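You operate a simulated robot arm through the tools that you are given. There is no shell and no other tool. Be economical: measure what you need, move in short steps, check, and stop when the job is done.

You run a simulated robot arm. Do the job below in one go: nothing can be reset, and whatever is moved stays where it is left.

JOB
Reseat the crooked piece in the tube grip, then clamp both ends.
Fine: open the lower lever, stand the piece straight on its stop, shut both levers and the guard.
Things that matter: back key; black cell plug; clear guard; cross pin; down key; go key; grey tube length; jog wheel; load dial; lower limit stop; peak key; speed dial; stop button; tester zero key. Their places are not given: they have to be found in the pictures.

It is judged by the outcome, as a careful person would: the job done as asked, and still so three seconds after it is handed in. It fails if anything else is knocked over, pushed out of place, dropped, spilled or broken.

ROBOT AND FRAMES
A 7-joint arm with a two-finger parallel gripper, fixed in place. Base frame: the origin is at the foot of the arm, x ahead of it, y to its left, z up; the work surface is at about z = 76. Lengths are in cm, angles in rad, forces in N, time in s.
With the tool pointing down near the work surface it reaches from about 30 to 70 cm from the base axis. Its first joint turns from -1.152 to 1.152 rad. Payload 1.57 kg.
Tool frame: the origin (TCP) lies between the finger pads and is the grasp point; the fingertips stand 3 cm ahead of it; z points along the fingers, y is the line along which they close. The gripper opens to 11 cm. The fingers are 2.4 cm wide and 1.2 cm thick; the gripper's body (4.8 by 11.2 cm) begins 7.8 cm behind the TCP.
Orientation is told as [roll, pitch, yaw] about the base's x, y, z axes, in that order, counted from this pose: with the fingers straight down and closing along the base's y, the tool's x points along the base's -x, its y along +y and its z along -z.

CONTROLS
- The arm moves only by the tool servo_tool. Its argument "targets" is a list of rows, each a list of 7 numbers: the finger opening in cm, from 0 to 11, then the shift along the base's x, y, z in units of 25 mm (1.0 is 25 mm), then the turn, a rotation vector about the base's x, y, z in units of 5 degrees (1.0 is 5 degrees). In form: [[claw, dx, dy, dz, wx, wy, wz], ...]. A call has 1 to 10 rows; each row shifts and turns the commanded pose from where the row before left it. A call with a number of a shift or a turn outside -1 to 1 is refused whole. A row lasts 0.2 s, in which the tool goes at most 5 cm and 0.15 rad; a call with a longer step from one row to the next is refused whole, and so is a gripper value outside its range. Where a pose cannot be reached the arm comes as near as it can. A force on the tool above 70 N (or 10 N above the force at the start of the call, whichever is more), or a blocked arm, ends the call early, and 0.2 s more pass. The fingers move at their own pace (about 10.8 cm/s each) and stop on an object; they squeeze with about 21 N. The grip force told is the motor's: it shows also when the fingers shut on nothing. Time passes only in rows, and 0.2 s behind the last, so rows that do not move let the fingers close. The reply holds the time, the measured pose of the TCP, the force on the tool along the base axes, the opening and the grip force, in the units named above and with some noise, with the torque about the TCP (base axes, N m) and any sound that the robot's microphone picked up.
- Cameras (640 x 400 px; columns grow to the right, rows downward): "scene" is fixed at [18.06, -40.27, 141.8]; the picture's right is [0.62, -0.79, 0.00], its down [-0.35, -0.27, -0.90] and it looks along [0.71, 0.55, -0.44] (base axes); focal length 214 px, centre (320, 200). "wrist" rides on the gripper at [7, 1.6, -14.1] in the tool frame; the picture's right is [-0.23, 0.97, 0.00], its down [-0.86, -0.20, -0.48] and it looks along [-0.47, -0.11, 0.88] (tool axes); focal length 222 px, centre (320, 200).
- capture(camera): a new picture of that camera. The clock stands still meanwhile.
- measure_at(camera, pixels): for up to 12 pixels [column, row] of the newest picture of that camera ("zoom" is the newest enlarged one), the place [x, y, z] in the base frame of the surface seen there, good to about 0.2 cm. The clock stands still meanwhile.
- zoom(camera, box): a new picture of the part [left, top, right, bottom] of that camera's present view, enlarged. The clock stands still meanwhile.
- finish_job(): hands the job in; it is judged then, once.

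Keep the steps short. Do not move on a guess: measure, check each grasp and each placing, and mend mistakes. In all there are 80 turns and 54 pictures (those below and enlarged ones count). Leave the gripper open and the arm clear of the work at the hand-in unless told otherwise, and finish with a single line.

The tools are called after "Emit:" as a command line: name --pt "numbers of a row" for each row, then --argument value for the rest, lists and objects as JSON in quotes. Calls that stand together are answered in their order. servo_tool: Moves the arm, as the interface text tells. Its arguments: {"type":"object","properties":{"targets":{"type":"array","items":{"type":"array","items":{"type":"number"}}}},"required":["targets"]} The other tools are called the same way: capture (camera) takes a picture; measure_at (camera, pixels) gives the place of the surface under pixels of a picture; zoom (camera, box) takes an enlarged picture of a part of a camera's view; finish_job () hands the job in.

At the start:

```text
t: 0.0
ee_pos: [36.06, 1.12, 133.53]
ee_rot: [0.001, -0.001, 0.0]
ft_force: [0.5, -0.1, -0.4]
torque: [-0.01, -0.01, 0.03]
width: 11.0
grip_force: 0.1
```

scene: 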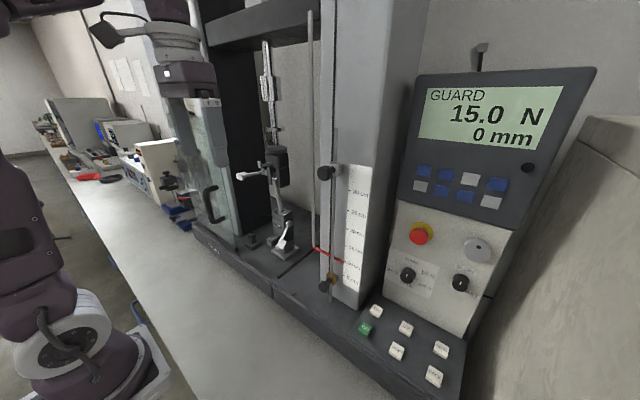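
wrist: 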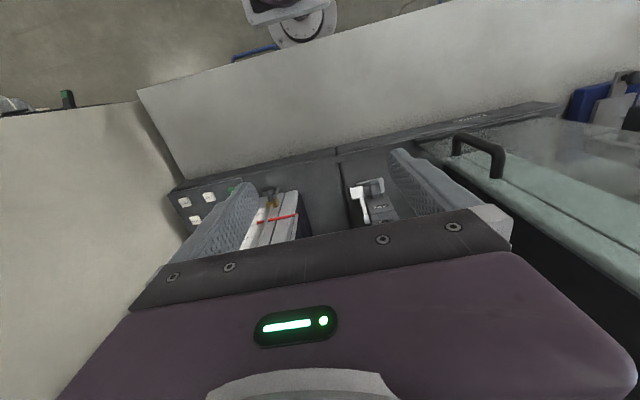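

I see a tensile tester with its guard open on the left, grips at about (270,180) and a panel on the right. I'll enlarge the grips and the panel first.

Emit:
zoom --camera "scene" --box '[180, 30, 340, 290]'

Emit:
zoom --camera "scene" --box '[225, 130, 325, 270]'

Emit:
zoom --camera "scene" --box '[310, 60, 600, 390]'

```text
1.54 times, centred on (260, 160) of scene
```

zoom: 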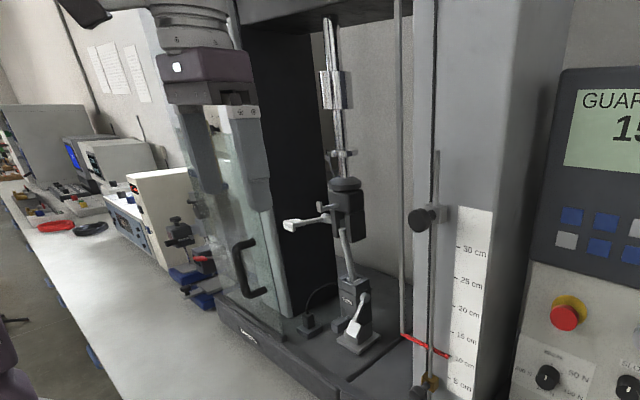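

```text
2.86 times, centred on (275, 200) of scene
```

zoom: 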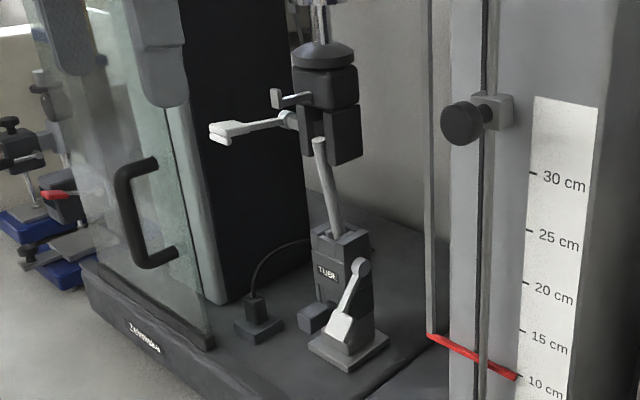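

```text
1.21 times, centred on (455, 225) of scene
```

zoom: 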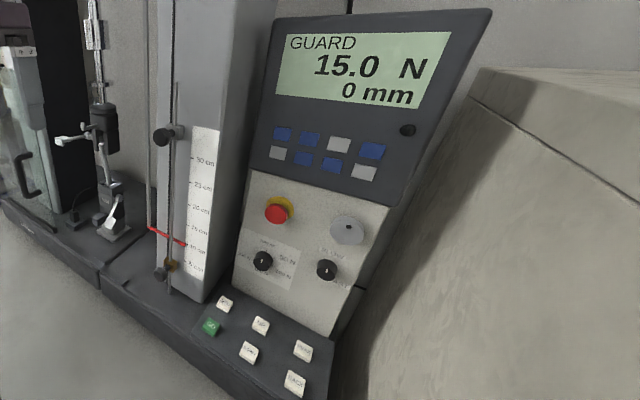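

The sample leans, the upper lever sticks out and the lower lever hangs at the front. I'll zoom in tightly to measure.

Emit:
zoom --camera "scene" --box '[240, 135, 310, 265]'

Emit:
zoom --camera "scene" --box '[240, 190, 320, 262]'

```text
3.08 times, centred on (275, 200) of scene
```

zoom: 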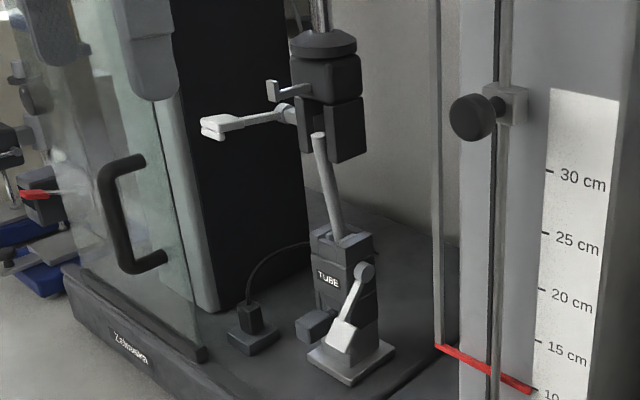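

```text
5.56 times, centred on (280, 226) of scene
```

zoom: 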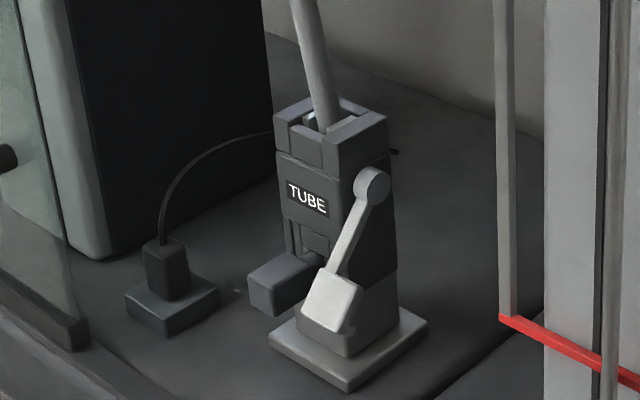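

Measuring points on this zoom.

Emit:
measure_at --camera "zoom" --pixels '[[372, 185], [350, 235], [332, 290], [335, 318], [350, 300], [305, 195], [330, 115], [305, 5], [275, 280], [345, 370], [310, 115], [375, 118]]'

Emit:
zoom --camera "scene" --box '[230, 135, 320, 205]'

```text
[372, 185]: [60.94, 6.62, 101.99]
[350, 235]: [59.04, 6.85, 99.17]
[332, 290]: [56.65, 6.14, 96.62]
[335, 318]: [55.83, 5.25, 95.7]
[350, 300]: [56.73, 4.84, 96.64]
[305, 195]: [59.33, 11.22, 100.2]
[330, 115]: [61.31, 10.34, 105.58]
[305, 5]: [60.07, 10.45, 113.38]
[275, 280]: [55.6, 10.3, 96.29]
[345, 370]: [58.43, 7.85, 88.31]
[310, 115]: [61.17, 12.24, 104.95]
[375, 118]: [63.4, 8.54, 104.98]
```

```text
5.71 times, centred on (275, 170) of scene
```

zoom: 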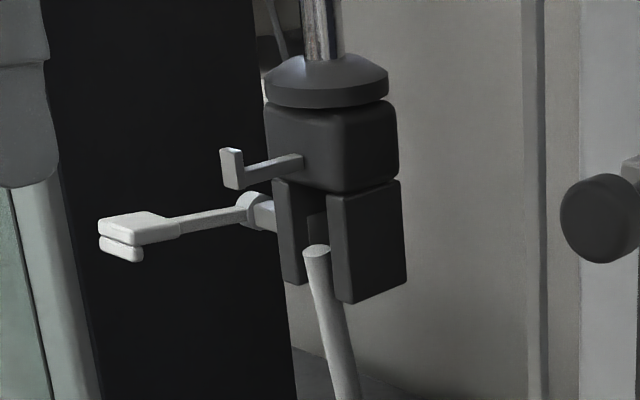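

Emit:
measure_at --camera "zoom" --pixels '[[260, 210], [205, 220], [150, 222], [115, 230], [105, 222], [232, 168], [280, 170], [315, 252], [330, 310], [290, 240], [375, 240], [340, 150]]'

Emit:
zoom --camera "scene" --box '[160, 80, 260, 260]'

```text
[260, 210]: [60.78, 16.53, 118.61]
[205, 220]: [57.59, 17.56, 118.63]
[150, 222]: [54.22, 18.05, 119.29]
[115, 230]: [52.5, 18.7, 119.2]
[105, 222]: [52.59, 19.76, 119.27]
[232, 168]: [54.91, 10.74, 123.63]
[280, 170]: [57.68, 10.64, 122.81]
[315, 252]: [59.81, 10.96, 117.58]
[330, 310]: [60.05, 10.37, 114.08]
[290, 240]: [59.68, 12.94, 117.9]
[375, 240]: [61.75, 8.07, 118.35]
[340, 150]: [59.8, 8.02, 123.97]
```

```text
2.22 times, centred on (210, 170) of scene
```

zoom: 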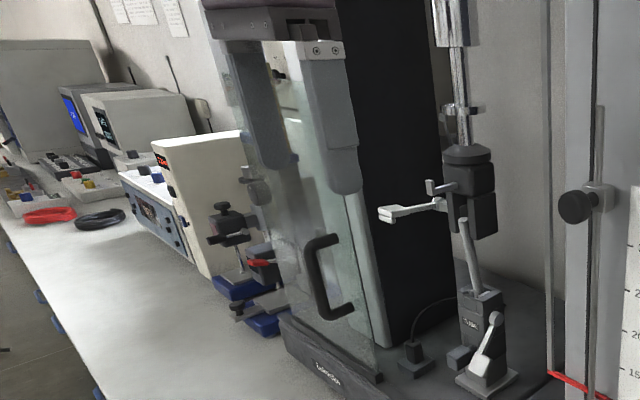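

Now measuring the guard (handle about (320,280) in this zoom, lower rail, top brackets).

Emit:
measure_at --camera "zoom" --pixels '[[310, 245], [318, 280], [325, 312], [350, 305], [335, 238], [380, 378], [290, 318], [325, 50], [345, 180], [375, 330], [265, 170], [280, 55]]'

Emit:
zoom --camera "scene" --box '[80, 0, 340, 160]'

```text
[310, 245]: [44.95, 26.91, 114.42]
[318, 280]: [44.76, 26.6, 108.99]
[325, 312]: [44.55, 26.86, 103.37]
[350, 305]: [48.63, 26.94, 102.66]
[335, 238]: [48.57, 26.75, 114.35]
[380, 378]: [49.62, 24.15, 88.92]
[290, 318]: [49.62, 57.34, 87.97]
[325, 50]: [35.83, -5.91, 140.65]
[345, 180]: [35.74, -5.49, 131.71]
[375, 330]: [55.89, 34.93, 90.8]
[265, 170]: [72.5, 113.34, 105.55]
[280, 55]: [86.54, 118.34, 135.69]
```

```text
2.46 times, centred on (210, 80) of scene
```

zoom: 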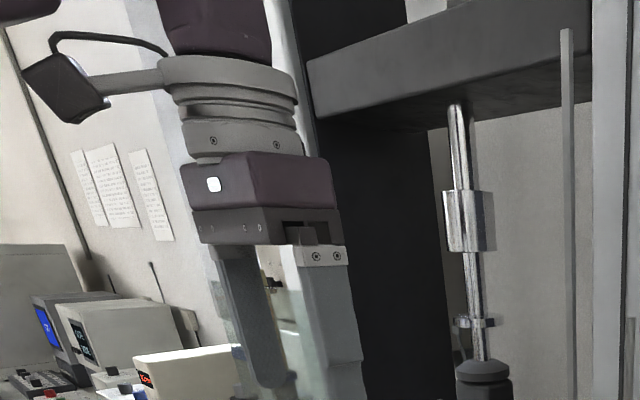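

The "brackets" are my own fingers; the guard is a sliding pane in plane x≈49.6, y from 24 leftwards, handle at (44.7, 26.9, 103–114), so it closes toward -y. I'll measure what is on the right side before moving.

Emit:
measure_at --camera "scene" --pixels '[[326, 173], [325, 285], [318, 250], [345, 265], [332, 120], [312, 120], [275, 290], [262, 250], [365, 328], [245, 234], [420, 234], [350, 180]]'

Emit:
servo_tool --pt "11 0.2 0.1 -0.4 0 -1 0" --pt "11 0.2 0.1 -0.4 0 -1 0" --pt "11 0.2 0.1 -0.4 0 -1 0" --pt "11 0.2 0.1 -0.4 0 -1 0" --pt "11 0.2 0.1 -0.4 0 -1 0" --pt "11 0.2 0.1 -0.4 0 -1 0" --pt "11 0.2 0.1 -0.4 0 -1 0" --pt "11 0.2 0.1 -0.4 0 -1 0" --pt "11 0.2 0.1 -0.4 0 -1 0"

```text
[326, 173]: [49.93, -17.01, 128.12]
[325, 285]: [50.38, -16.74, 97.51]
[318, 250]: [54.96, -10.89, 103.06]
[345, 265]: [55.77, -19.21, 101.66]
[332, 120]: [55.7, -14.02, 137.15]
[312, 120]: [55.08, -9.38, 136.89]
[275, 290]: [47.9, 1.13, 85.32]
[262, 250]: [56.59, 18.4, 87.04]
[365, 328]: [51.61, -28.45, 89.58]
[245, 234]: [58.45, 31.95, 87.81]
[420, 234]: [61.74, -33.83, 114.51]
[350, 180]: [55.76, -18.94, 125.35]
```

```text
t: 2.0
ee_pos: [40.64, 3.33, 124.33]
ee_rot: [0.001, -0.79, 0.0]
ft_force: [-1.0, 0.1, 0.4]
torque: [0.01, 0.01, -0.01]
width: 10.98
grip_force: 0.0
```

The rotation works. I'll continue to the horizontal tool pose around (46,6,112).

Emit:
servo_tool --pt "11 0.2 0.1 -0.5 0 -1 0" --pt "11 0.2 0.1 -0.5 0 -1 0" --pt "11 0.2 0.1 -0.5 0 -1 0" --pt "11 0.2 0.1 -0.5 0 -1 0" --pt "11 0.2 0.1 -0.5 0 -1 0" --pt "11 0.2 0.1 -0.5 0 -1 0" --pt "11 0.2 0.1 -0.5 0 -1 0" --pt "11 0.2 0.1 -0.5 0 -1 0" --pt "11 0.2 0.1 -0.5 0 -1 0"

Emit:
capture --camera "wrist"

Emit:
capture --camera "scene"

```text
t: 4.0
ee_pos: [45.74, 7.78, 125.48]
ee_rot: [0.557, -1.47, -0.497]
ft_force: [-0.4, -0.2, -0.3]
torque: [0.01, 0.0, 0.03]
width: 10.99
grip_force: 0.0
out of reach, approached as far as the arm can: row 5, 6, 7, 8, 9
```

```text
43 pictures are left
```

wrist: 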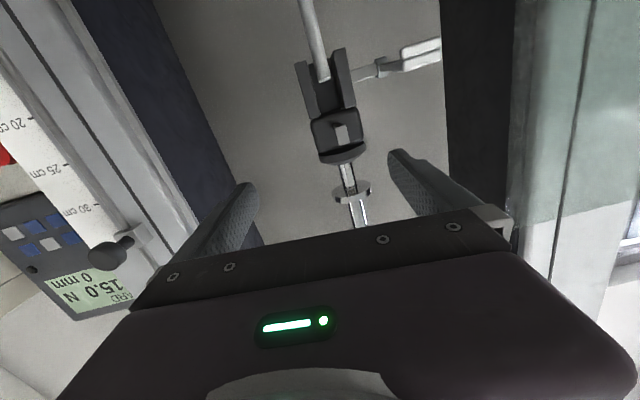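

```text
42 pictures are left
```

scene: 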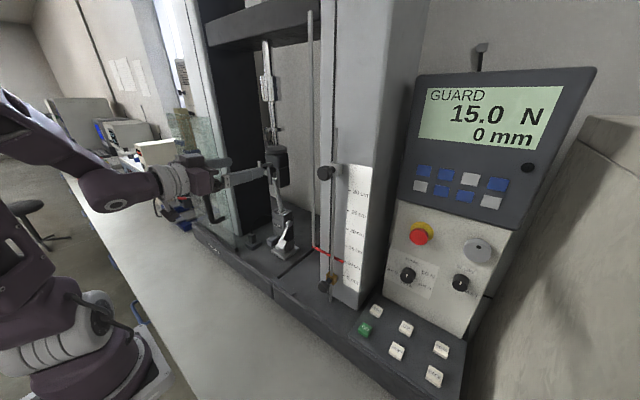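

The arm can't quite reach that low with a horizontal tool so near. I'll move ahead +x slightly to see where reach returns (nothing within 5 cm of the fingers at z≈125 except the hanging grip at x≥55).

Emit:
servo_tool --pt "11 0.5 -0.4 0 0 0 0" --pt "11 0.5 0 0 0 0 0"

```text
t: 4.6
ee_pos: [48.53, 6.99, 126.11]
ee_rot: [0.913, -1.506, -0.855]
ft_force: [0.6, 0.2, -0.4]
torque: [0.0, -0.04, -0.01]
width: 10.99
grip_force: 0.1
out of reach, approached as far as the arm can: row 1
```

Emit:
servo_tool --pt "11 0 0 -0.8 0 0 0" --pt "11 0 0 -0.8 0 0 0" --pt "11 0 0 -0.8 0 0 0"

```text
t: 5.4
ee_pos: [48.88, 7.44, 124.95]
ee_rot: [0.882, -1.505, -0.82]
ft_force: [0.1, 0.7, -0.8]
torque: [0.04, -0.01, -0.02]
width: 10.99
grip_force: 0.0
out of reach, approached as far as the arm can: row 1, 2, 3
```

Horizontal isn't available that low. I'll back off slightly and tilt the tool back to ~-60° and then descend, to find which tilt is available.

Emit:
servo_tool --pt "11 -0.5 0 0 0 1 0" --pt "11 -0.5 0 0 0 1 0" --pt "11 0 0 0 0 1 0" --pt "11 0 0 0 0 1 0" --pt "11 0 0 -0.8 0 1 0" --pt "11 0 0 -0.8 0 0 0" --pt "11 0 0 -0.8 0 0 0" --pt "11 0 0 -0.8 0 0 0"

```text
t: 7.2
ee_pos: [46.39, 7.64, 117.12]
ee_rot: [0.154, -1.092, -0.103]
ft_force: [-0.5, -0.3, 0.1]
torque: [0.0, -0.02, 0.0]
width: 11.03
grip_force: 0.1
```

At -63° tilt it reaches z=117. Continue downward.

Emit:
servo_tool --pt "11 0 0 -0.8 0 0 0" --pt "11 0 0 -0.8 0 0 0" --pt "11 0 0 -0.8 0 0 0" --pt "11 0 0 -0.8 0 0 0"

```text
t: 8.2
ee_pos: [46.29, 7.75, 113.14]
ee_rot: [0.015, -1.085, 0.026]
ft_force: [0.0, 0.3, -0.1]
torque: [-0.01, 0.0, 0.05]
width: 11.0
grip_force: 0.0
out of reach, approached as far as the arm can: row 2, 3, 4
```

Emit:
servo_tool --pt "11 0.7 0 0 0 0 0" --pt "11 0.7 0 0 0 0 0" --pt "11 0.6 0 0 0 0 0" --pt "11 0 0 -0.6 0 0 0" --pt "11 0 0 -0.6 0 0 0"

```text
t: 9.4
ee_pos: [51.48, 7.68, 110.15]
ee_rot: [0.015, -1.087, 0.024]
ft_force: [-0.3, 0.0, 0.3]
torque: [0.01, 0.01, 0.0]
width: 11.04
grip_force: 0.0
```

Further out is better. Now a wrist picture of the grip and lower lever.

Emit:
capture --camera "wrist"

Emit:
capture --camera "scene"

```text
41 pictures are left
```

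wrist: 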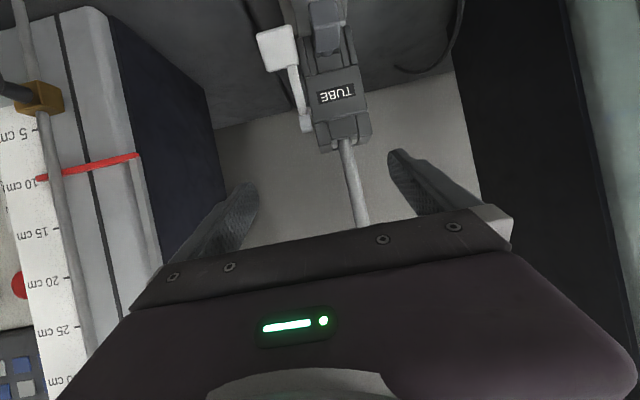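

```text
40 pictures are left
```

scene: 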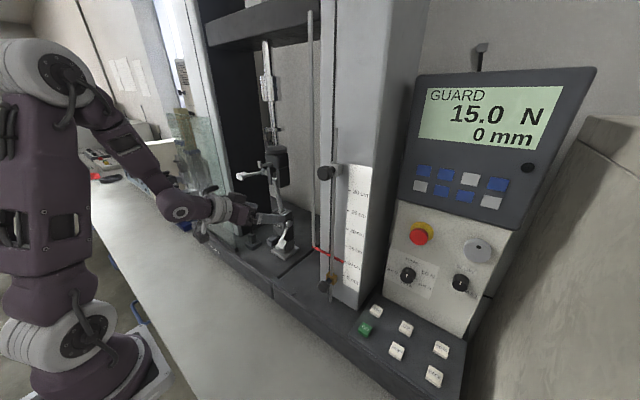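

Emit:
measure_at --camera "wrist" --pixels '[[277, 48], [262, 40], [295, 35], [265, 65], [298, 70], [303, 100], [305, 122], [327, 35], [327, 15], [360, 200], [345, 150], [340, 130]]'

Emit:
zoom --camera "wrist" --box '[240, 0, 400, 150]'

```text
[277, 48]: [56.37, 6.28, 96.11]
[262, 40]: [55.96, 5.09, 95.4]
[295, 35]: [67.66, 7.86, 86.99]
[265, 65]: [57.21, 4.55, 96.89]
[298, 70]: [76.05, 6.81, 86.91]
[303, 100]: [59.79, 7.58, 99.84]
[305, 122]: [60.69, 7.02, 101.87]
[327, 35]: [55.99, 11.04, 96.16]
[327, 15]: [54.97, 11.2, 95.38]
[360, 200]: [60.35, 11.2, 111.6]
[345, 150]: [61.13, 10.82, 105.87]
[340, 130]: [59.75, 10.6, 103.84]
```

```text
2.67 times, centred on (320, 75) of wrist
```

zoom: 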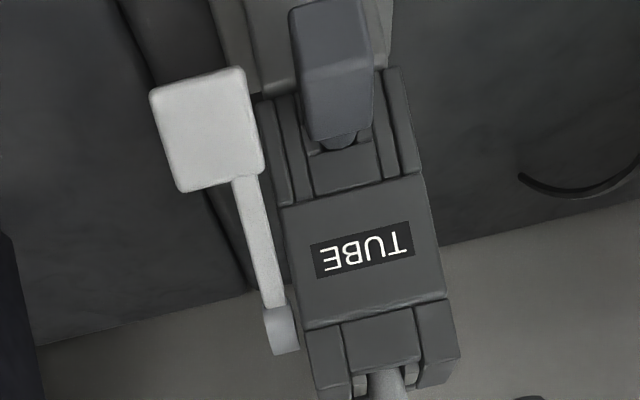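

I'll measure paddle edges more finely on this zoom.

Emit:
measure_at --camera "zoom" --pixels '[[160, 110], [205, 80], [240, 90], [255, 160], [190, 180], [205, 130], [175, 150], [298, 60], [365, 55], [250, 210], [270, 290], [285, 340]]'

```text
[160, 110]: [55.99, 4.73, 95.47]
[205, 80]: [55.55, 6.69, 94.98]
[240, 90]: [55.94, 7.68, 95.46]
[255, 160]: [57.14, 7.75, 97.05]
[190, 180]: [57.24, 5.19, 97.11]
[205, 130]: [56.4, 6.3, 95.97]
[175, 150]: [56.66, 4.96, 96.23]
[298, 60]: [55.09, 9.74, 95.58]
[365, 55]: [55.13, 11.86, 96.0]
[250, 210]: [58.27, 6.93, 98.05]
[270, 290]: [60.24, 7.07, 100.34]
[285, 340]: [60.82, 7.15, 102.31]
```

The paddle spans y≈4.6–7.8, z 95–97, with a block next to it at y≥9.7; gripping sideways is tight, so I'll push it up from below with closed fingers. Close the fingers, back off to x≈48, and lower to z≈94.

Emit:
servo_tool --pt "0 -0.7 -0.3 0 0 0 0" --pt "0 -0.7 -0.3 -0.7 0 0 0" --pt "0 0 0 -0.9 0 0 0" --pt "0 0 0 -0.9 0 0 0" --pt "0 0 0 -0.9 0 0 0" --pt "0 0 0 -0.9 0 0 0" --pt "0 0 0 -0.9 0 0 0" --pt "0 0 0 -0.9 0 0 0"

```text
t: 11.2
ee_pos: [49.88, 7.28, 107.82]
ee_rot: [-0.062, -1.06, 0.113]
ft_force: [-0.4, 0.9, -0.9]
torque: [-0.01, 0.01, 0.01]
width: 0.0
grip_force: 21.1
out of reach, approached as far as the arm can: row 2, 3, 4, 5, 6, 7, 8
```

The steep tilt isn't reachable that low. Plan: tilt ≈-45°, grip the paddle at its side edges (opening ≈4) and swing it on an arc. First the pre-grasp pose about (51.8,6.15,100.7), clear of the lever.

Emit:
servo_tool --pt "3.9 0.2 -0.15 0 0.25 1 -0.4" --pt "3.9 0.2 -0.15 -0.5 0.25 1 -0.39" --pt "3.9 0.2 -0.15 -0.7 0 1 0" --pt "3.9 0.16 0 -0.8 0 0.16 0" --pt "3.9 0 0 -0.84 0 0 0"

Emit:
capture --camera "wrist"

```text
t: 12.4
ee_pos: [51.75, 6.2, 100.75]
ee_rot: [0.068, -0.806, -0.089]
ft_force: [-0.1, 0.2, 0.3]
torque: [0.05, -0.04, -0.01]
width: 3.9
grip_force: 0.0
```

```text
38 pictures are left
```

wrist: 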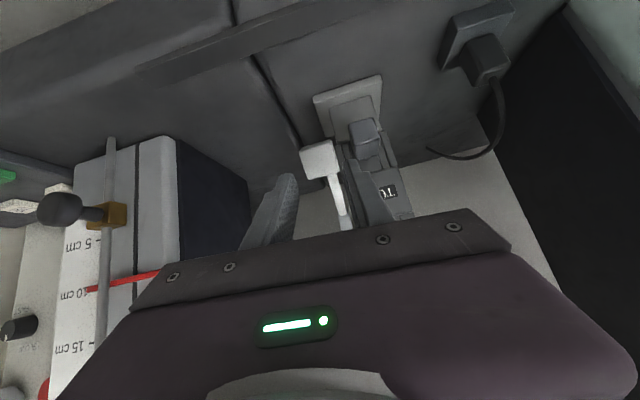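

Correct the small roll/yaw residue, then re-check.

Emit:
servo_tool --pt "3.9 0 0 0 -0.55 0.2 0.47" --pt "3.9 0 0 0 0 0 0"

Emit:
zoom --camera "wrist" --box '[240, 80, 440, 240]'

Emit:
zoom --camera "scene" --box '[220, 180, 320, 262]'

```text
t: 13.0
ee_pos: [51.7, 6.27, 100.72]
ee_rot: [-0.001, -0.792, 0.002]
ft_force: [0.3, 0.0, 0.6]
torque: [0.01, -0.01, 0.02]
width: 3.9
grip_force: 0.1
```

```text
2.50 times, centred on (340, 160) of wrist
```

zoom: 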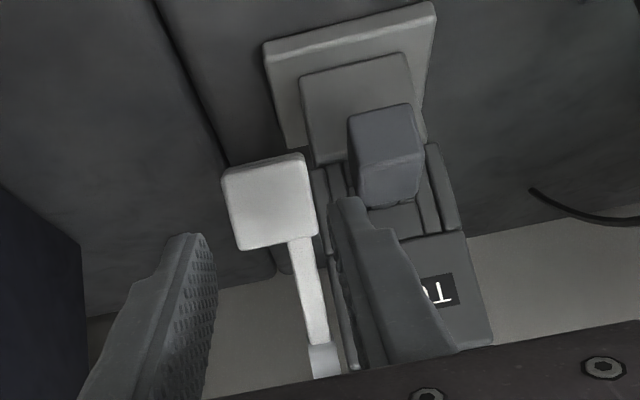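

```text
4.88 times, centred on (270, 221) of scene
```

zoom: 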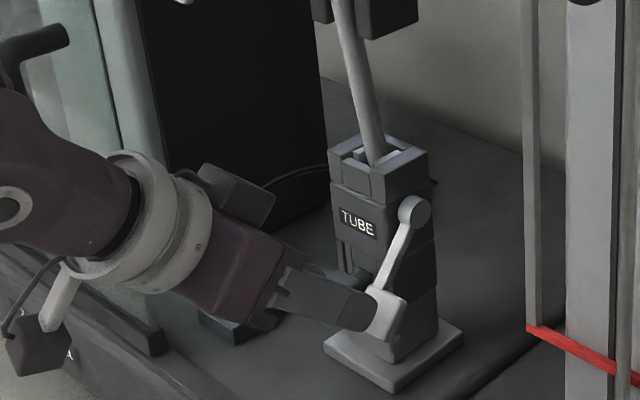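

Both fingers straddle the paddle laterally. Advance 2.8 cm along the tool and look again.

Emit:
servo_tool --pt "3.9 0.4 0 -0.4 0 0 0" --pt "3.9 0.4 0 -0.4 0 0 0"

Emit:
zoom --camera "wrist" --box '[240, 80, 440, 240]'

```text
t: 13.6
ee_pos: [53.79, 6.3, 98.9]
ee_rot: [-0.001, -0.791, 0.002]
ft_force: [0.0, 0.0, 0.4]
torque: [0.03, 0.01, 0.04]
width: 3.89
grip_force: 0.0
```

```text
2.50 times, centred on (340, 160) of wrist
```

zoom: 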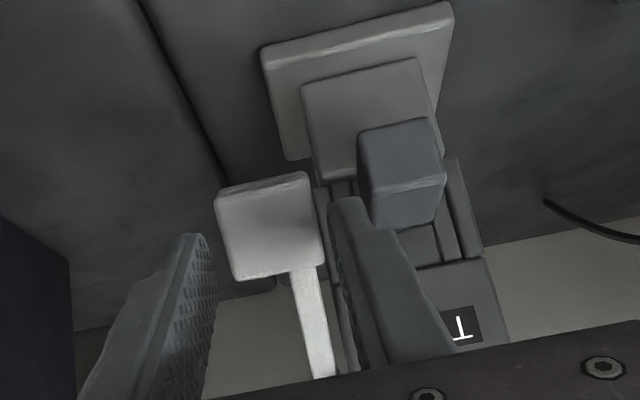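

Clear on both sides with about 0.3 cm. Advance 1.9 cm more, then close.

Emit:
servo_tool --pt "3.9 0.27 0 -0.27 0 0 0" --pt "3.9 0.27 0 -0.27 0 0 0" --pt "3.9 0 0 0 0 0 0"

Emit:
zoom --camera "wrist" --box '[240, 80, 440, 240]'

```text
t: 14.4
ee_pos: [55.14, 6.39, 97.34]
ee_rot: [-0.001, -0.792, 0.002]
ft_force: [0.1, 1.0, 0.7]
torque: [0.01, -0.01, 0.02]
width: 3.91
grip_force: 0.1
```

```text
2.50 times, centred on (340, 160) of wrist
```

zoom: 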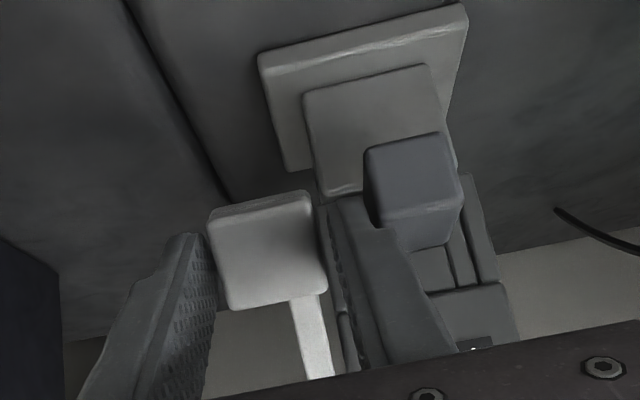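

The paddle now sits between the pads. Close.

Emit:
servo_tool --pt "0 0 0 0 0 0 0" --pt "0 0 0 0 0 0 0"

```text
t: 15.0
ee_pos: [55.13, 6.2, 97.33]
ee_rot: [-0.001, -0.793, 0.001]
ft_force: [0.7, -2.6, -0.5]
torque: [0.04, 0.14, -0.14]
width: 3.35
grip_force: 20.8
```

Gripped (3.35 cm wide). Swing first ~14° up along the arc about the pivot (61,102), watching force.

Emit:
servo_tool --pt "0 -0.17 0 0.13 0 0 0" --pt "0 -0.17 0 0.14 0 0 0" --pt "0 -0.17 0 0.16 0 0 0"

```text
t: 15.8
ee_pos: [53.89, 6.48, 98.41]
ee_rot: [-0.002, -0.79, 0.003]
ft_force: [2.4, 2.7, -8.6]
torque: [-0.3, 0.64, 0.2]
width: 3.37
grip_force: 21.0
```

It follows with ~9 N drag. Continue the arc to ~20° below horizontal.

Emit:
servo_tool --pt "0 -0.15 0 0.2 0 0 0" --pt "0 -0.14 0 0.22 0 0 0" --pt "0 -0.12 0 0.24 0 0 0" --pt "0 0 0 0 0 0 0"

Emit:
zoom --camera "scene" --box '[220, 180, 320, 262]'

```text
t: 16.8
ee_pos: [52.92, 6.38, 100.08]
ee_rot: [-0.002, -0.79, 0.001]
ft_force: [-0.9, 1.8, -8.5]
torque: [-0.2, 0.68, 0.29]
width: 3.33
grip_force: 21.2
```

```text
4.88 times, centred on (270, 221) of scene
```

zoom: 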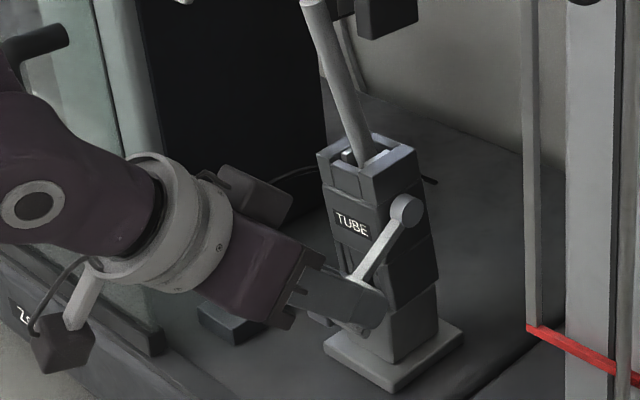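

The grip body itself seems to have shifted with the pull. Stop and measure its corners against earlier values (label was (59.33,11.22,100.2)).

Emit:
measure_at --camera "zoom" --pixels '[[350, 225], [405, 212], [385, 245], [365, 265], [320, 160], [365, 180], [413, 150], [360, 150], [310, 5], [350, 180], [400, 320], [400, 370]]'

Emit:
capture --camera "wrist"

```text
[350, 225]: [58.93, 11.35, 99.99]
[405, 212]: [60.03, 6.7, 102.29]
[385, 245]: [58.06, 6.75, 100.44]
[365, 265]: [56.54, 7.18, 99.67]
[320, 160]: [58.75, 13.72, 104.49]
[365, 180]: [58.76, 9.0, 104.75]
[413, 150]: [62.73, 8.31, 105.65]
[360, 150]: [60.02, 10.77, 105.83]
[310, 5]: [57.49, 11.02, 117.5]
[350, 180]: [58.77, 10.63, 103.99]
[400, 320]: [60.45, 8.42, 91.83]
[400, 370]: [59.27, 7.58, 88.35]
```

```text
32 pictures are left
```

wrist: 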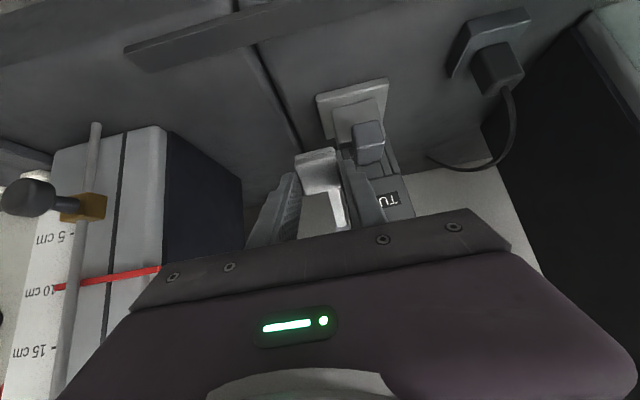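

The grip body rocks (it leaned ~6° forward) because my pads hold the paddle from rotating. I'll turn the tool along with the lever: +10° about y while moving up and slightly back toward +x.

Emit:
servo_tool --pt "0 0.01 0 0.25 0 1 0" --pt "0 0.01 0 0.25 0 1 0" --pt "0 0 0 0 0 0 0"

Emit:
zoom --camera "scene" --box '[220, 180, 320, 262]'

```text
t: 17.6
ee_pos: [52.91, 6.35, 101.43]
ee_rot: [0.001, -0.617, 0.003]
ft_force: [0.9, 1.7, -1.8]
torque: [0.1, 0.13, 0.01]
width: 3.35
grip_force: 21.7
```

```text
4.88 times, centred on (270, 221) of scene
```

zoom: 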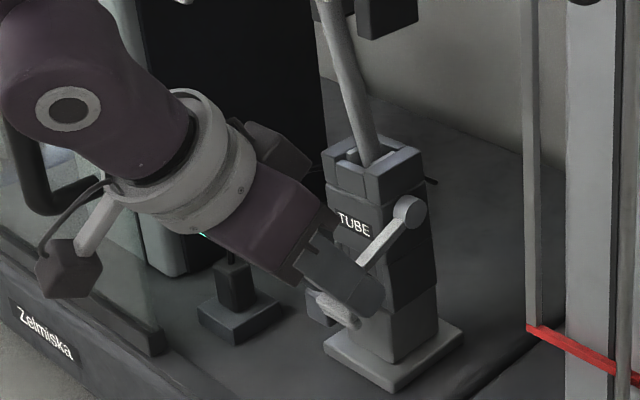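

Much better: forces low and the body is nearly back. Continue 20° more, turning with it.

Emit:
servo_tool --pt "0 0.04 0 0.265 0 1 0" --pt "0 0.04 0 0.265 0 1 0" --pt "0 0.06 0 0.26 0 1 0" --pt "0 0.06 0 0.26 0 1 0" --pt "0 0 0 0 0 0 0"

Emit:
zoom --camera "scene" --box '[220, 180, 320, 262]'

```text
t: 18.8
ee_pos: [53.58, 6.18, 104.14]
ee_rot: [-0.003, -0.267, 0.003]
ft_force: [3.4, 1.9, 5.8]
torque: [0.21, -0.57, 0.03]
width: 3.33
grip_force: 21.0
```

```text
4.88 times, centred on (270, 221) of scene
```

zoom: 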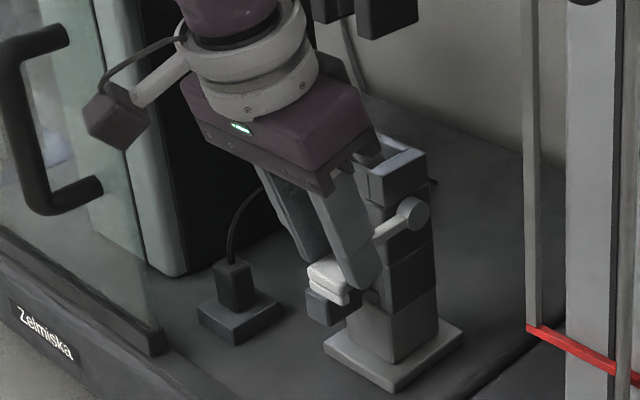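

Emit:
measure_at --camera "zoom" --pixels '[[412, 212], [390, 228], [325, 275], [345, 290], [320, 290], [395, 190], [420, 160]]'

```text
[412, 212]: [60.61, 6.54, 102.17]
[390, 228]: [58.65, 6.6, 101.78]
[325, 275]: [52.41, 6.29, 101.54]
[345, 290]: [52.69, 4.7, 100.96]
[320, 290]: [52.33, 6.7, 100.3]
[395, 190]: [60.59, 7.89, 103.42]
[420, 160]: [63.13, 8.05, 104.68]
```

The lever is now ~6° below horizontal. Lift 0.8 cm more without turning, +0.3 in x to set the body upright.

Emit:
servo_tool --pt "0 0.06 0 0.16 0 0 0" --pt "0 0.06 0 0.16 0 0 0" --pt "0 0 0 0 0 0 0"

Emit:
zoom --camera "scene" --box '[240, 140, 320, 262]'

```text
t: 19.6
ee_pos: [53.7, 6.37, 104.82]
ee_rot: [0.0, -0.266, 0.004]
ft_force: [-0.8, 2.9, -8.7]
torque: [0.02, 0.66, 0.26]
width: 3.34
grip_force: 21.4
```

```text
3.28 times, centred on (280, 201) of scene
```

zoom: 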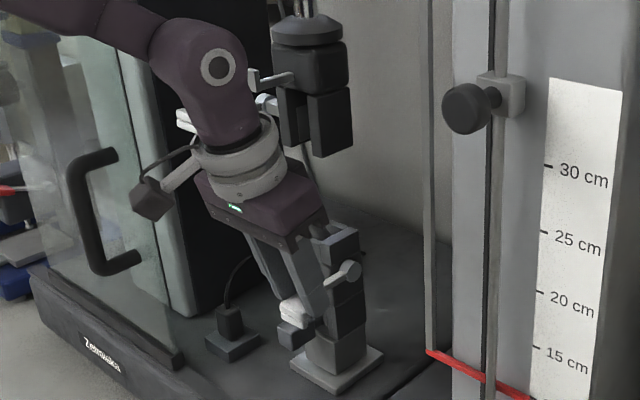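

Lever is about horizontal, like the upper (open) one. Release it and retreat toward -x, rotating back to the steeper tilt.

Emit:
servo_tool --pt "5 0 0 0 0 0 0" --pt "5 0 0 0 0 0 0" --pt "5 -0.6 0 0.2 0 0 0" --pt "5 -0.6 0 0.4 0 0 0" --pt "5 -0.6 0 0.4 0 -1 0" --pt "5 -0.4 0 0.4 0 -1 0" --pt "5 0 0 0.4 0 -1 0"

Emit:
zoom --camera "scene" --box '[230, 140, 320, 262]'

```text
t: 21.2
ee_pos: [48.25, 6.33, 109.29]
ee_rot: [-0.001, -0.531, 0.002]
ft_force: [0.5, -0.2, -0.2]
torque: [0.0, 0.02, 0.02]
width: 5.0
grip_force: 0.1
```

```text
3.28 times, centred on (275, 201) of scene
```

zoom: 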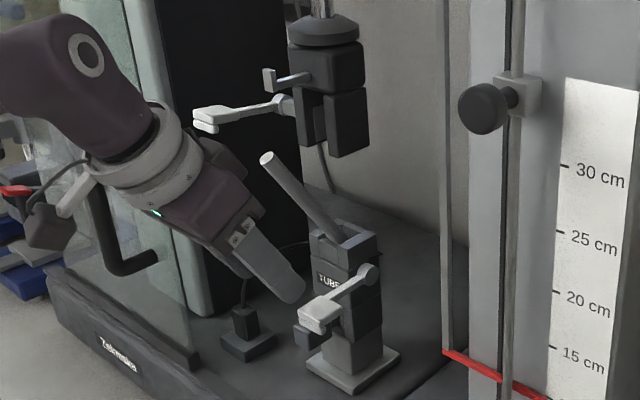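

The lever opened and the freed tube now leans further forward but stays in the grip. Measure it and the grip.

Emit:
measure_at --camera "zoom" --pixels '[[267, 158], [282, 178], [300, 197], [320, 218], [335, 233], [312, 232], [374, 238], [350, 250], [370, 272], [318, 310], [325, 275], [345, 222]]'

Emit:
zoom --camera "scene" --box '[250, 175, 310, 250]'

```text
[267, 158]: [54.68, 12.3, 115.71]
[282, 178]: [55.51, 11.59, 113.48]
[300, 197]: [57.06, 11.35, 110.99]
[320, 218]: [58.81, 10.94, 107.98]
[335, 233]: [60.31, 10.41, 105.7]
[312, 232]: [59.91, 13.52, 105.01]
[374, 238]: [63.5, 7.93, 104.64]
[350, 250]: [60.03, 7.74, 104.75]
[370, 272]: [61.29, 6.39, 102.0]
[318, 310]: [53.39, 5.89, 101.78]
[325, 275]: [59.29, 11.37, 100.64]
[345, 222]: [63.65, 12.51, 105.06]
```

```text
5.33 times, centred on (280, 212) of scene
```

zoom: 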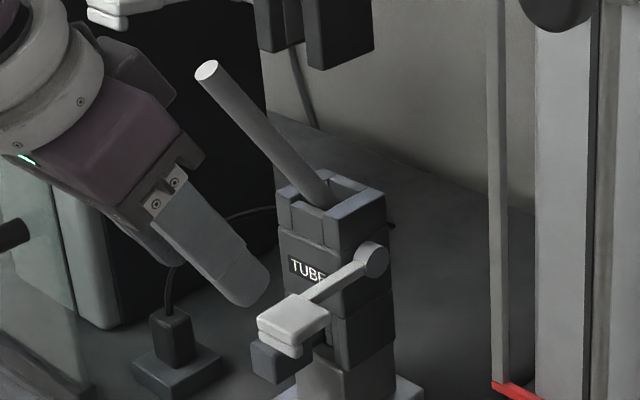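

The grip body is upright again. The tube leans ~31° toward me (top (54.7,12.3,115.7), at rim (60.9,10.8,105.7)). I'll line up at tilt ~-68°, y≈11.3, to pinch it ~4 cm above the rim.

Emit:
servo_tool --pt "6 0 0.4 0.3 0 -1 0" --pt "6 0 0.4 0.3 0 -1 0" --pt "6 0.1 0.4 0 0 -1 0" --pt "6 0.3 0.4 0 0 -1 0" --pt "6 0.3 0.4 0 0 -1 0" --pt "6 0.3 0 0 0 -1 0" --pt "6 0.3 0 0 0 -1 0" --pt "6 0 0 0 0 -0.5 0"

Emit:
capture --camera "wrist"

```text
t: 23.0
ee_pos: [54.06, 7.48, 112.18]
ee_rot: [-0.06, -1.071, -0.004]
ft_force: [-1.1, 0.7, 0.9]
torque: [0.06, 0.03, -0.02]
width: 6.0
grip_force: 0.1
out of reach, approached as far as the arm can: row 1, 2, 3, 4
```

```text
26 pictures are left
```

wrist: 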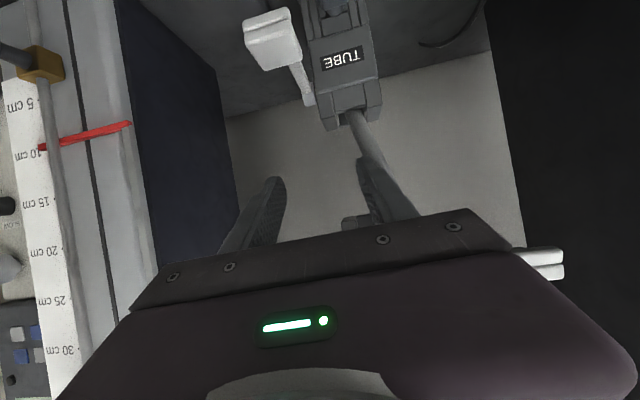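

It ended at y=7.5, right finger near the tube. Back off 3 cm, shift y +3.8 and fix the residual roll.

Emit:
servo_tool --pt "6 -0.6 0 0 0 0 0" --pt "6 -0.6 0 0 0.33 0 0.6" --pt "6 0 0.75 0 0 0 0" --pt "6 0 0.75 0 0 0 0" --pt "6 0 0 0 0 0 0"

Emit:
capture --camera "wrist"

```text
t: 24.2
ee_pos: [52.24, 12.01, 112.94]
ee_rot: [0.001, -1.068, -0.004]
ft_force: [0.8, 0.8, -0.1]
torque: [0.0, -0.02, -0.04]
width: 5.97
grip_force: 0.0
out of reach, approached as far as the arm can: row 2
```

```text
25 pictures are left
```

wrist: 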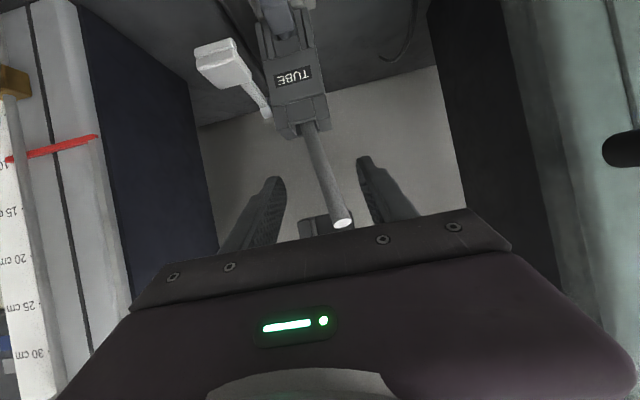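

The tube lies between the fingers. Measure it, then advance.

Emit:
measure_at --camera "wrist" --pixels '[[342, 222], [332, 195], [323, 170], [315, 145], [310, 128]]'

Emit:
servo_tool --pt "6 0.55 -0.07 -0.3 0 0 0" --pt "6 0.55 -0.07 -0.3 0 0 0" --pt "6 0.5 -0.07 -0.28 0 0 0"

```text
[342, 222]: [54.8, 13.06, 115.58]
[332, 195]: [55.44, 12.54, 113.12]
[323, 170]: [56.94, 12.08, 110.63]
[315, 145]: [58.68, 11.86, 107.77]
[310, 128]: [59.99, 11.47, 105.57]
```

```text
t: 25.0
ee_pos: [56.14, 11.22, 110.69]
ee_rot: [0.0, -1.068, -0.004]
ft_force: [0.8, 0.6, -0.9]
torque: [0.0, -0.01, -0.01]
width: 6.01
grip_force: 0.0
```

Emit:
servo_tool --pt "6 0.35 0.1 -0.15 0 0 0" --pt "6 0.25 0.05 -0.13 0 0 0" --pt "0 0 0 0 0 0 0" --pt "0 0 0 0 0 0 0" --pt "0 0 0 0 0 0 0"

Emit:
zoom --camera "scene" --box '[230, 130, 320, 262]'

```text
t: 26.2
ee_pos: [57.68, 11.66, 109.99]
ee_rot: [0.0, -1.069, -0.003]
ft_force: [0.1, -1.2, 1.1]
torque: [-0.06, -0.09, -0.11]
width: 1.5
grip_force: 20.8
```

```text
3.03 times, centred on (275, 196) of scene
```

zoom: 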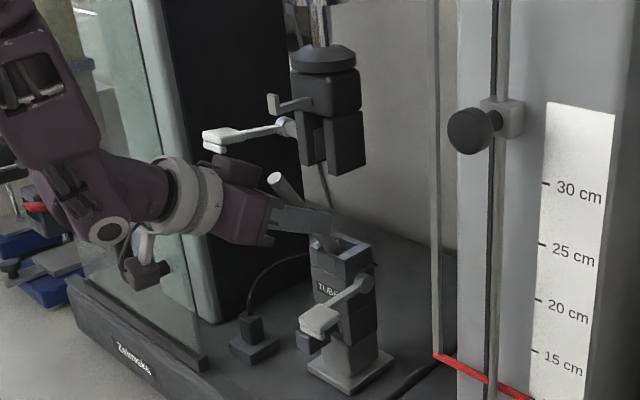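

Gripped at 1.5 cm wide. Swing the upper part +x in small steps, turning the tool partly with it, letting the tube rotate about its foot.

Emit:
servo_tool --pt "0 0.19 -0.05 0.14 0 0.5 0" --pt "0 0.19 -0.05 0.14 0 0.5 0" --pt "0 0.19 -0.05 0.13 0 0.5 0" --pt "0 0.19 -0.05 0.13 0 0.5 0"

Emit:
zoom --camera "scene" --box '[235, 140, 315, 252]'

```text
t: 27.2
ee_pos: [59.51, 11.28, 111.27]
ee_rot: [-0.001, -0.893, -0.002]
ft_force: [-3.0, -0.6, -3.4]
torque: [-0.03, 0.33, 0.03]
width: 1.49
grip_force: 20.9
```

```text
3.57 times, centred on (275, 196) of scene
```

zoom: 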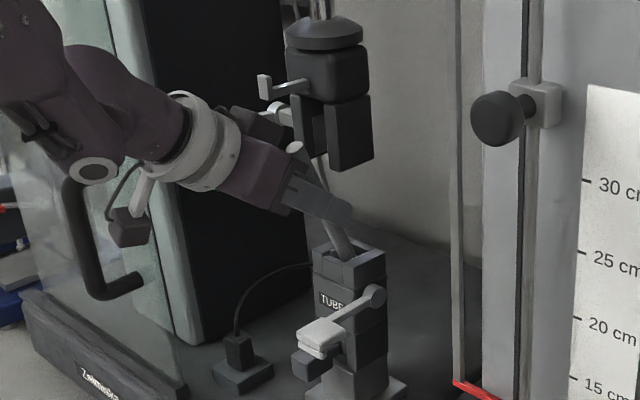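

Going well. Continue: y to 10.5 and x +1.9, no more tool turning.

Emit:
servo_tool --pt "0 0.05 -0.16 0.04 0 0 0" --pt "0 0.18 -0.1 0.04 0 0 0" --pt "0 0.18 -0.05 0.03 0 0 0" --pt "0 0.18 0 0.02 0 0 0" --pt "0 0.15 0 0 0 0 0"

Emit:
zoom --camera "scene" --box '[235, 140, 315, 252]'

```text
t: 28.4
ee_pos: [61.22, 10.45, 111.69]
ee_rot: [-0.002, -0.891, 0.0]
ft_force: [-29.6, 1.6, -3.1]
torque: [0.5, -2.12, 0.28]
width: 1.48
grip_force: 21.2
```

```text
3.57 times, centred on (275, 196) of scene
```

zoom: 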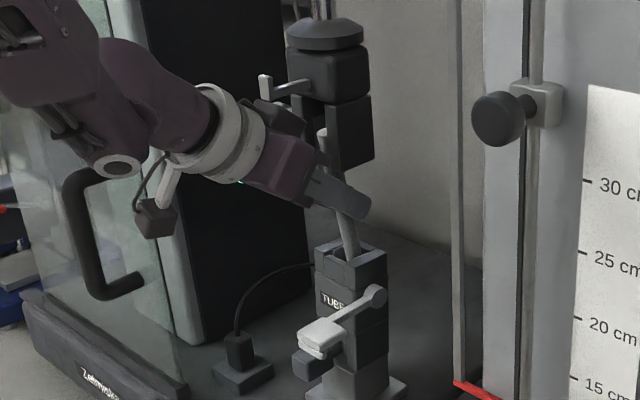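

Contact ~7 cm above the TCP (30 N in x) — the tube top or body touches the upper grip. Back off 0.5 cm and look closely.

Emit:
servo_tool --pt "0 -0.1 0 0 0 0 0" --pt "0 -0.1 0 0 0 0 0"

Emit:
zoom --camera "scene" --box '[255, 150, 305, 215]'

```text
t: 29.0
ee_pos: [61.0, 10.37, 111.7]
ee_rot: [-0.006, -0.895, -0.003]
ft_force: [-2.1, -2.0, -0.1]
torque: [-0.06, 0.08, -0.04]
width: 1.47
grip_force: 20.6
```

```text
6.15 times, centred on (280, 182) of scene
```

zoom: 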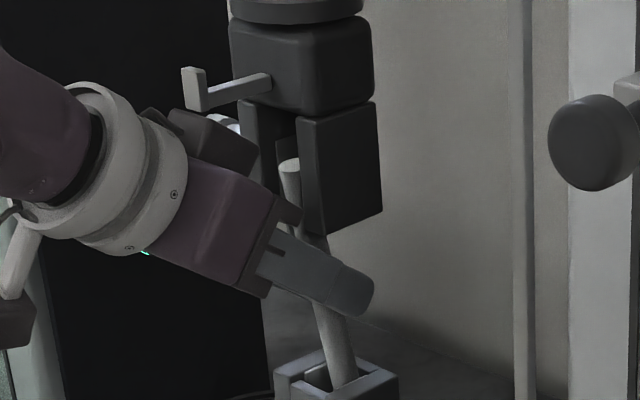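

Emit:
measure_at --camera "zoom" --pixels '[[289, 163], [292, 195], [322, 310], [340, 360], [260, 130], [310, 150], [285, 130], [296, 140], [310, 225], [285, 145], [340, 130], [345, 60]]'

```text
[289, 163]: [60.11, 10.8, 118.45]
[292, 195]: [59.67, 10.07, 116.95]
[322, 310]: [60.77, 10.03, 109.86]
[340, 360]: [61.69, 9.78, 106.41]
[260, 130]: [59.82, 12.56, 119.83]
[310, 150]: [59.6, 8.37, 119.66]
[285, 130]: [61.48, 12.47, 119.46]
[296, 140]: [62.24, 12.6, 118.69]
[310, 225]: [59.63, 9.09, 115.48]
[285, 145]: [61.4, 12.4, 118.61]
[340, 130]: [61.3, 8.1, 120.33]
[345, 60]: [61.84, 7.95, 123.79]
```

Emit:
measure_at --camera "zoom" --pixels '[[288, 205], [296, 212], [278, 195], [300, 240], [230, 140], [195, 118], [215, 135], [250, 190], [282, 170], [300, 175], [235, 125], [190, 80]]'

```text
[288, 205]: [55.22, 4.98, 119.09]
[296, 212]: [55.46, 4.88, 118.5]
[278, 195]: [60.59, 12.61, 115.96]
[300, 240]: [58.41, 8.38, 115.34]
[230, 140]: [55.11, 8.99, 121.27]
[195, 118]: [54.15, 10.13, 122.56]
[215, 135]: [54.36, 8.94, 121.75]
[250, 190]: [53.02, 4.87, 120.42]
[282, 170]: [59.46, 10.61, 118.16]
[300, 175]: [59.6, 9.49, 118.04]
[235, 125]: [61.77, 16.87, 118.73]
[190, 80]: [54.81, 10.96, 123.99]
```

The dark box on the flange (54.2,10.1,122.6) is right below the cross pin (54.8,11,124): that was the contact; the pin hasn't moved. I'll tilt the tool flatter (-63°) to drop that part, then resume +x gently.

Emit:
servo_tool --pt "0 0 0 0 0 -0.8 0" --pt "0 0 0 0 0 -0.8 0" --pt "0 0.03 0.03 0 0 -0.8 0" --pt "0 0.12 0.02 0 0 0 0" --pt "0 0.12 0 0 0 0 0"

Emit:
zoom --camera "scene" --box '[245, 145, 315, 235]'

```text
t: 30.2
ee_pos: [61.56, 10.62, 111.67]
ee_rot: [0.0, -1.105, -0.002]
ft_force: [-9.3, -1.6, 2.0]
torque: [-0.16, 0.65, -0.04]
width: 1.48
grip_force: 20.5
```

```text
4.44 times, centred on (280, 190) of scene
```

zoom: 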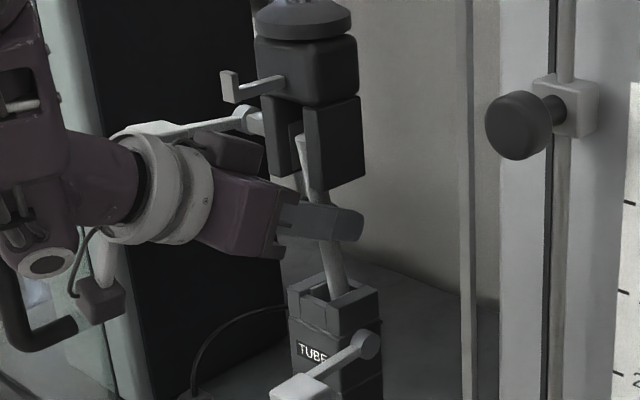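

Pin is clear now. Measure the tube and body.

Emit:
measure_at --camera "zoom" --pixels '[[299, 137], [303, 155], [325, 248], [337, 285], [310, 350], [366, 345], [300, 285], [378, 293], [345, 280], [318, 305]]'

```text
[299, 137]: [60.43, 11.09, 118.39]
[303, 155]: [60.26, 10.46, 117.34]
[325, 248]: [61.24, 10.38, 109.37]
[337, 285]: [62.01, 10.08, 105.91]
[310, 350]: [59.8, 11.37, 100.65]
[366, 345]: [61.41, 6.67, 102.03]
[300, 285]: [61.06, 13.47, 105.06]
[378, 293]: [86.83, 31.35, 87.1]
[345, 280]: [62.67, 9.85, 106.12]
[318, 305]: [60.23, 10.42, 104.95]
```

The tube still leans 9° with the foot against the back wall; I need to turn the tool with it, but gripping this high puts the hand into the pin. So release (it will rest back at the front), and regrip ~2 cm lower on the tube.

Emit:
servo_tool --pt "4.4 -0.1 0.1 0 0 0 0" --pt "4.4 -0.3 0.1 -0.2 0 0 0" --pt "4.4 -0.35 0.1 -0.35 0 0 0" --pt "4.4 -0.35 0.05 -0.35 0 0 0" --pt "4.4 -0.25 0 -0.25 0 0 0" --pt "4.4 0 0 0 0 0 0"

Emit:
zoom --camera "scene" --box '[245, 145, 315, 245]'

```text
t: 31.6
ee_pos: [58.22, 11.43, 108.82]
ee_rot: [-0.001, -1.104, -0.004]
ft_force: [0.4, 0.1, -0.3]
torque: [0.02, 0.0, -0.02]
width: 4.39
grip_force: 0.0
```

```text
4.00 times, centred on (280, 195) of scene
```

zoom: 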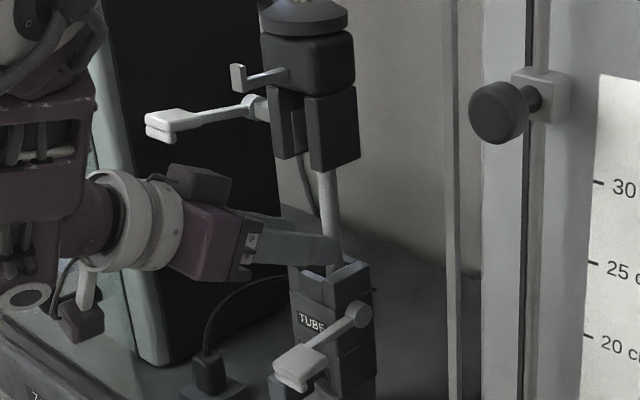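

Interesting: on release the tube stood up nearly straight between the upper jaws. Measure it.

Emit:
measure_at --camera "zoom" --pixels '[[325, 175], [327, 195], [330, 215], [332, 230], [298, 140], [300, 120], [290, 268], [355, 268], [355, 315], [310, 322], [335, 262]]'

Emit:
zoom --camera "scene" --box '[270, 160, 310, 220]'

```text
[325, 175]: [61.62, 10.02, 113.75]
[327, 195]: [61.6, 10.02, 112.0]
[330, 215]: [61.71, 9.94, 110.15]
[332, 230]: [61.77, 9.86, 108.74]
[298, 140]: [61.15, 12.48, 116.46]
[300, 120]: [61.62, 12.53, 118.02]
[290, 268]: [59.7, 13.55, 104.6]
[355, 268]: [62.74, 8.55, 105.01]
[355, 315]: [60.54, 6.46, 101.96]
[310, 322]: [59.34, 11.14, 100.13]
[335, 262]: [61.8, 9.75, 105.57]
```

```text
6.67 times, centred on (290, 190) of scene
```

zoom: 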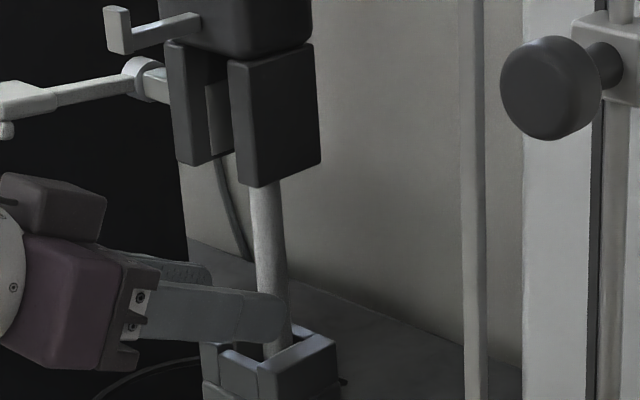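

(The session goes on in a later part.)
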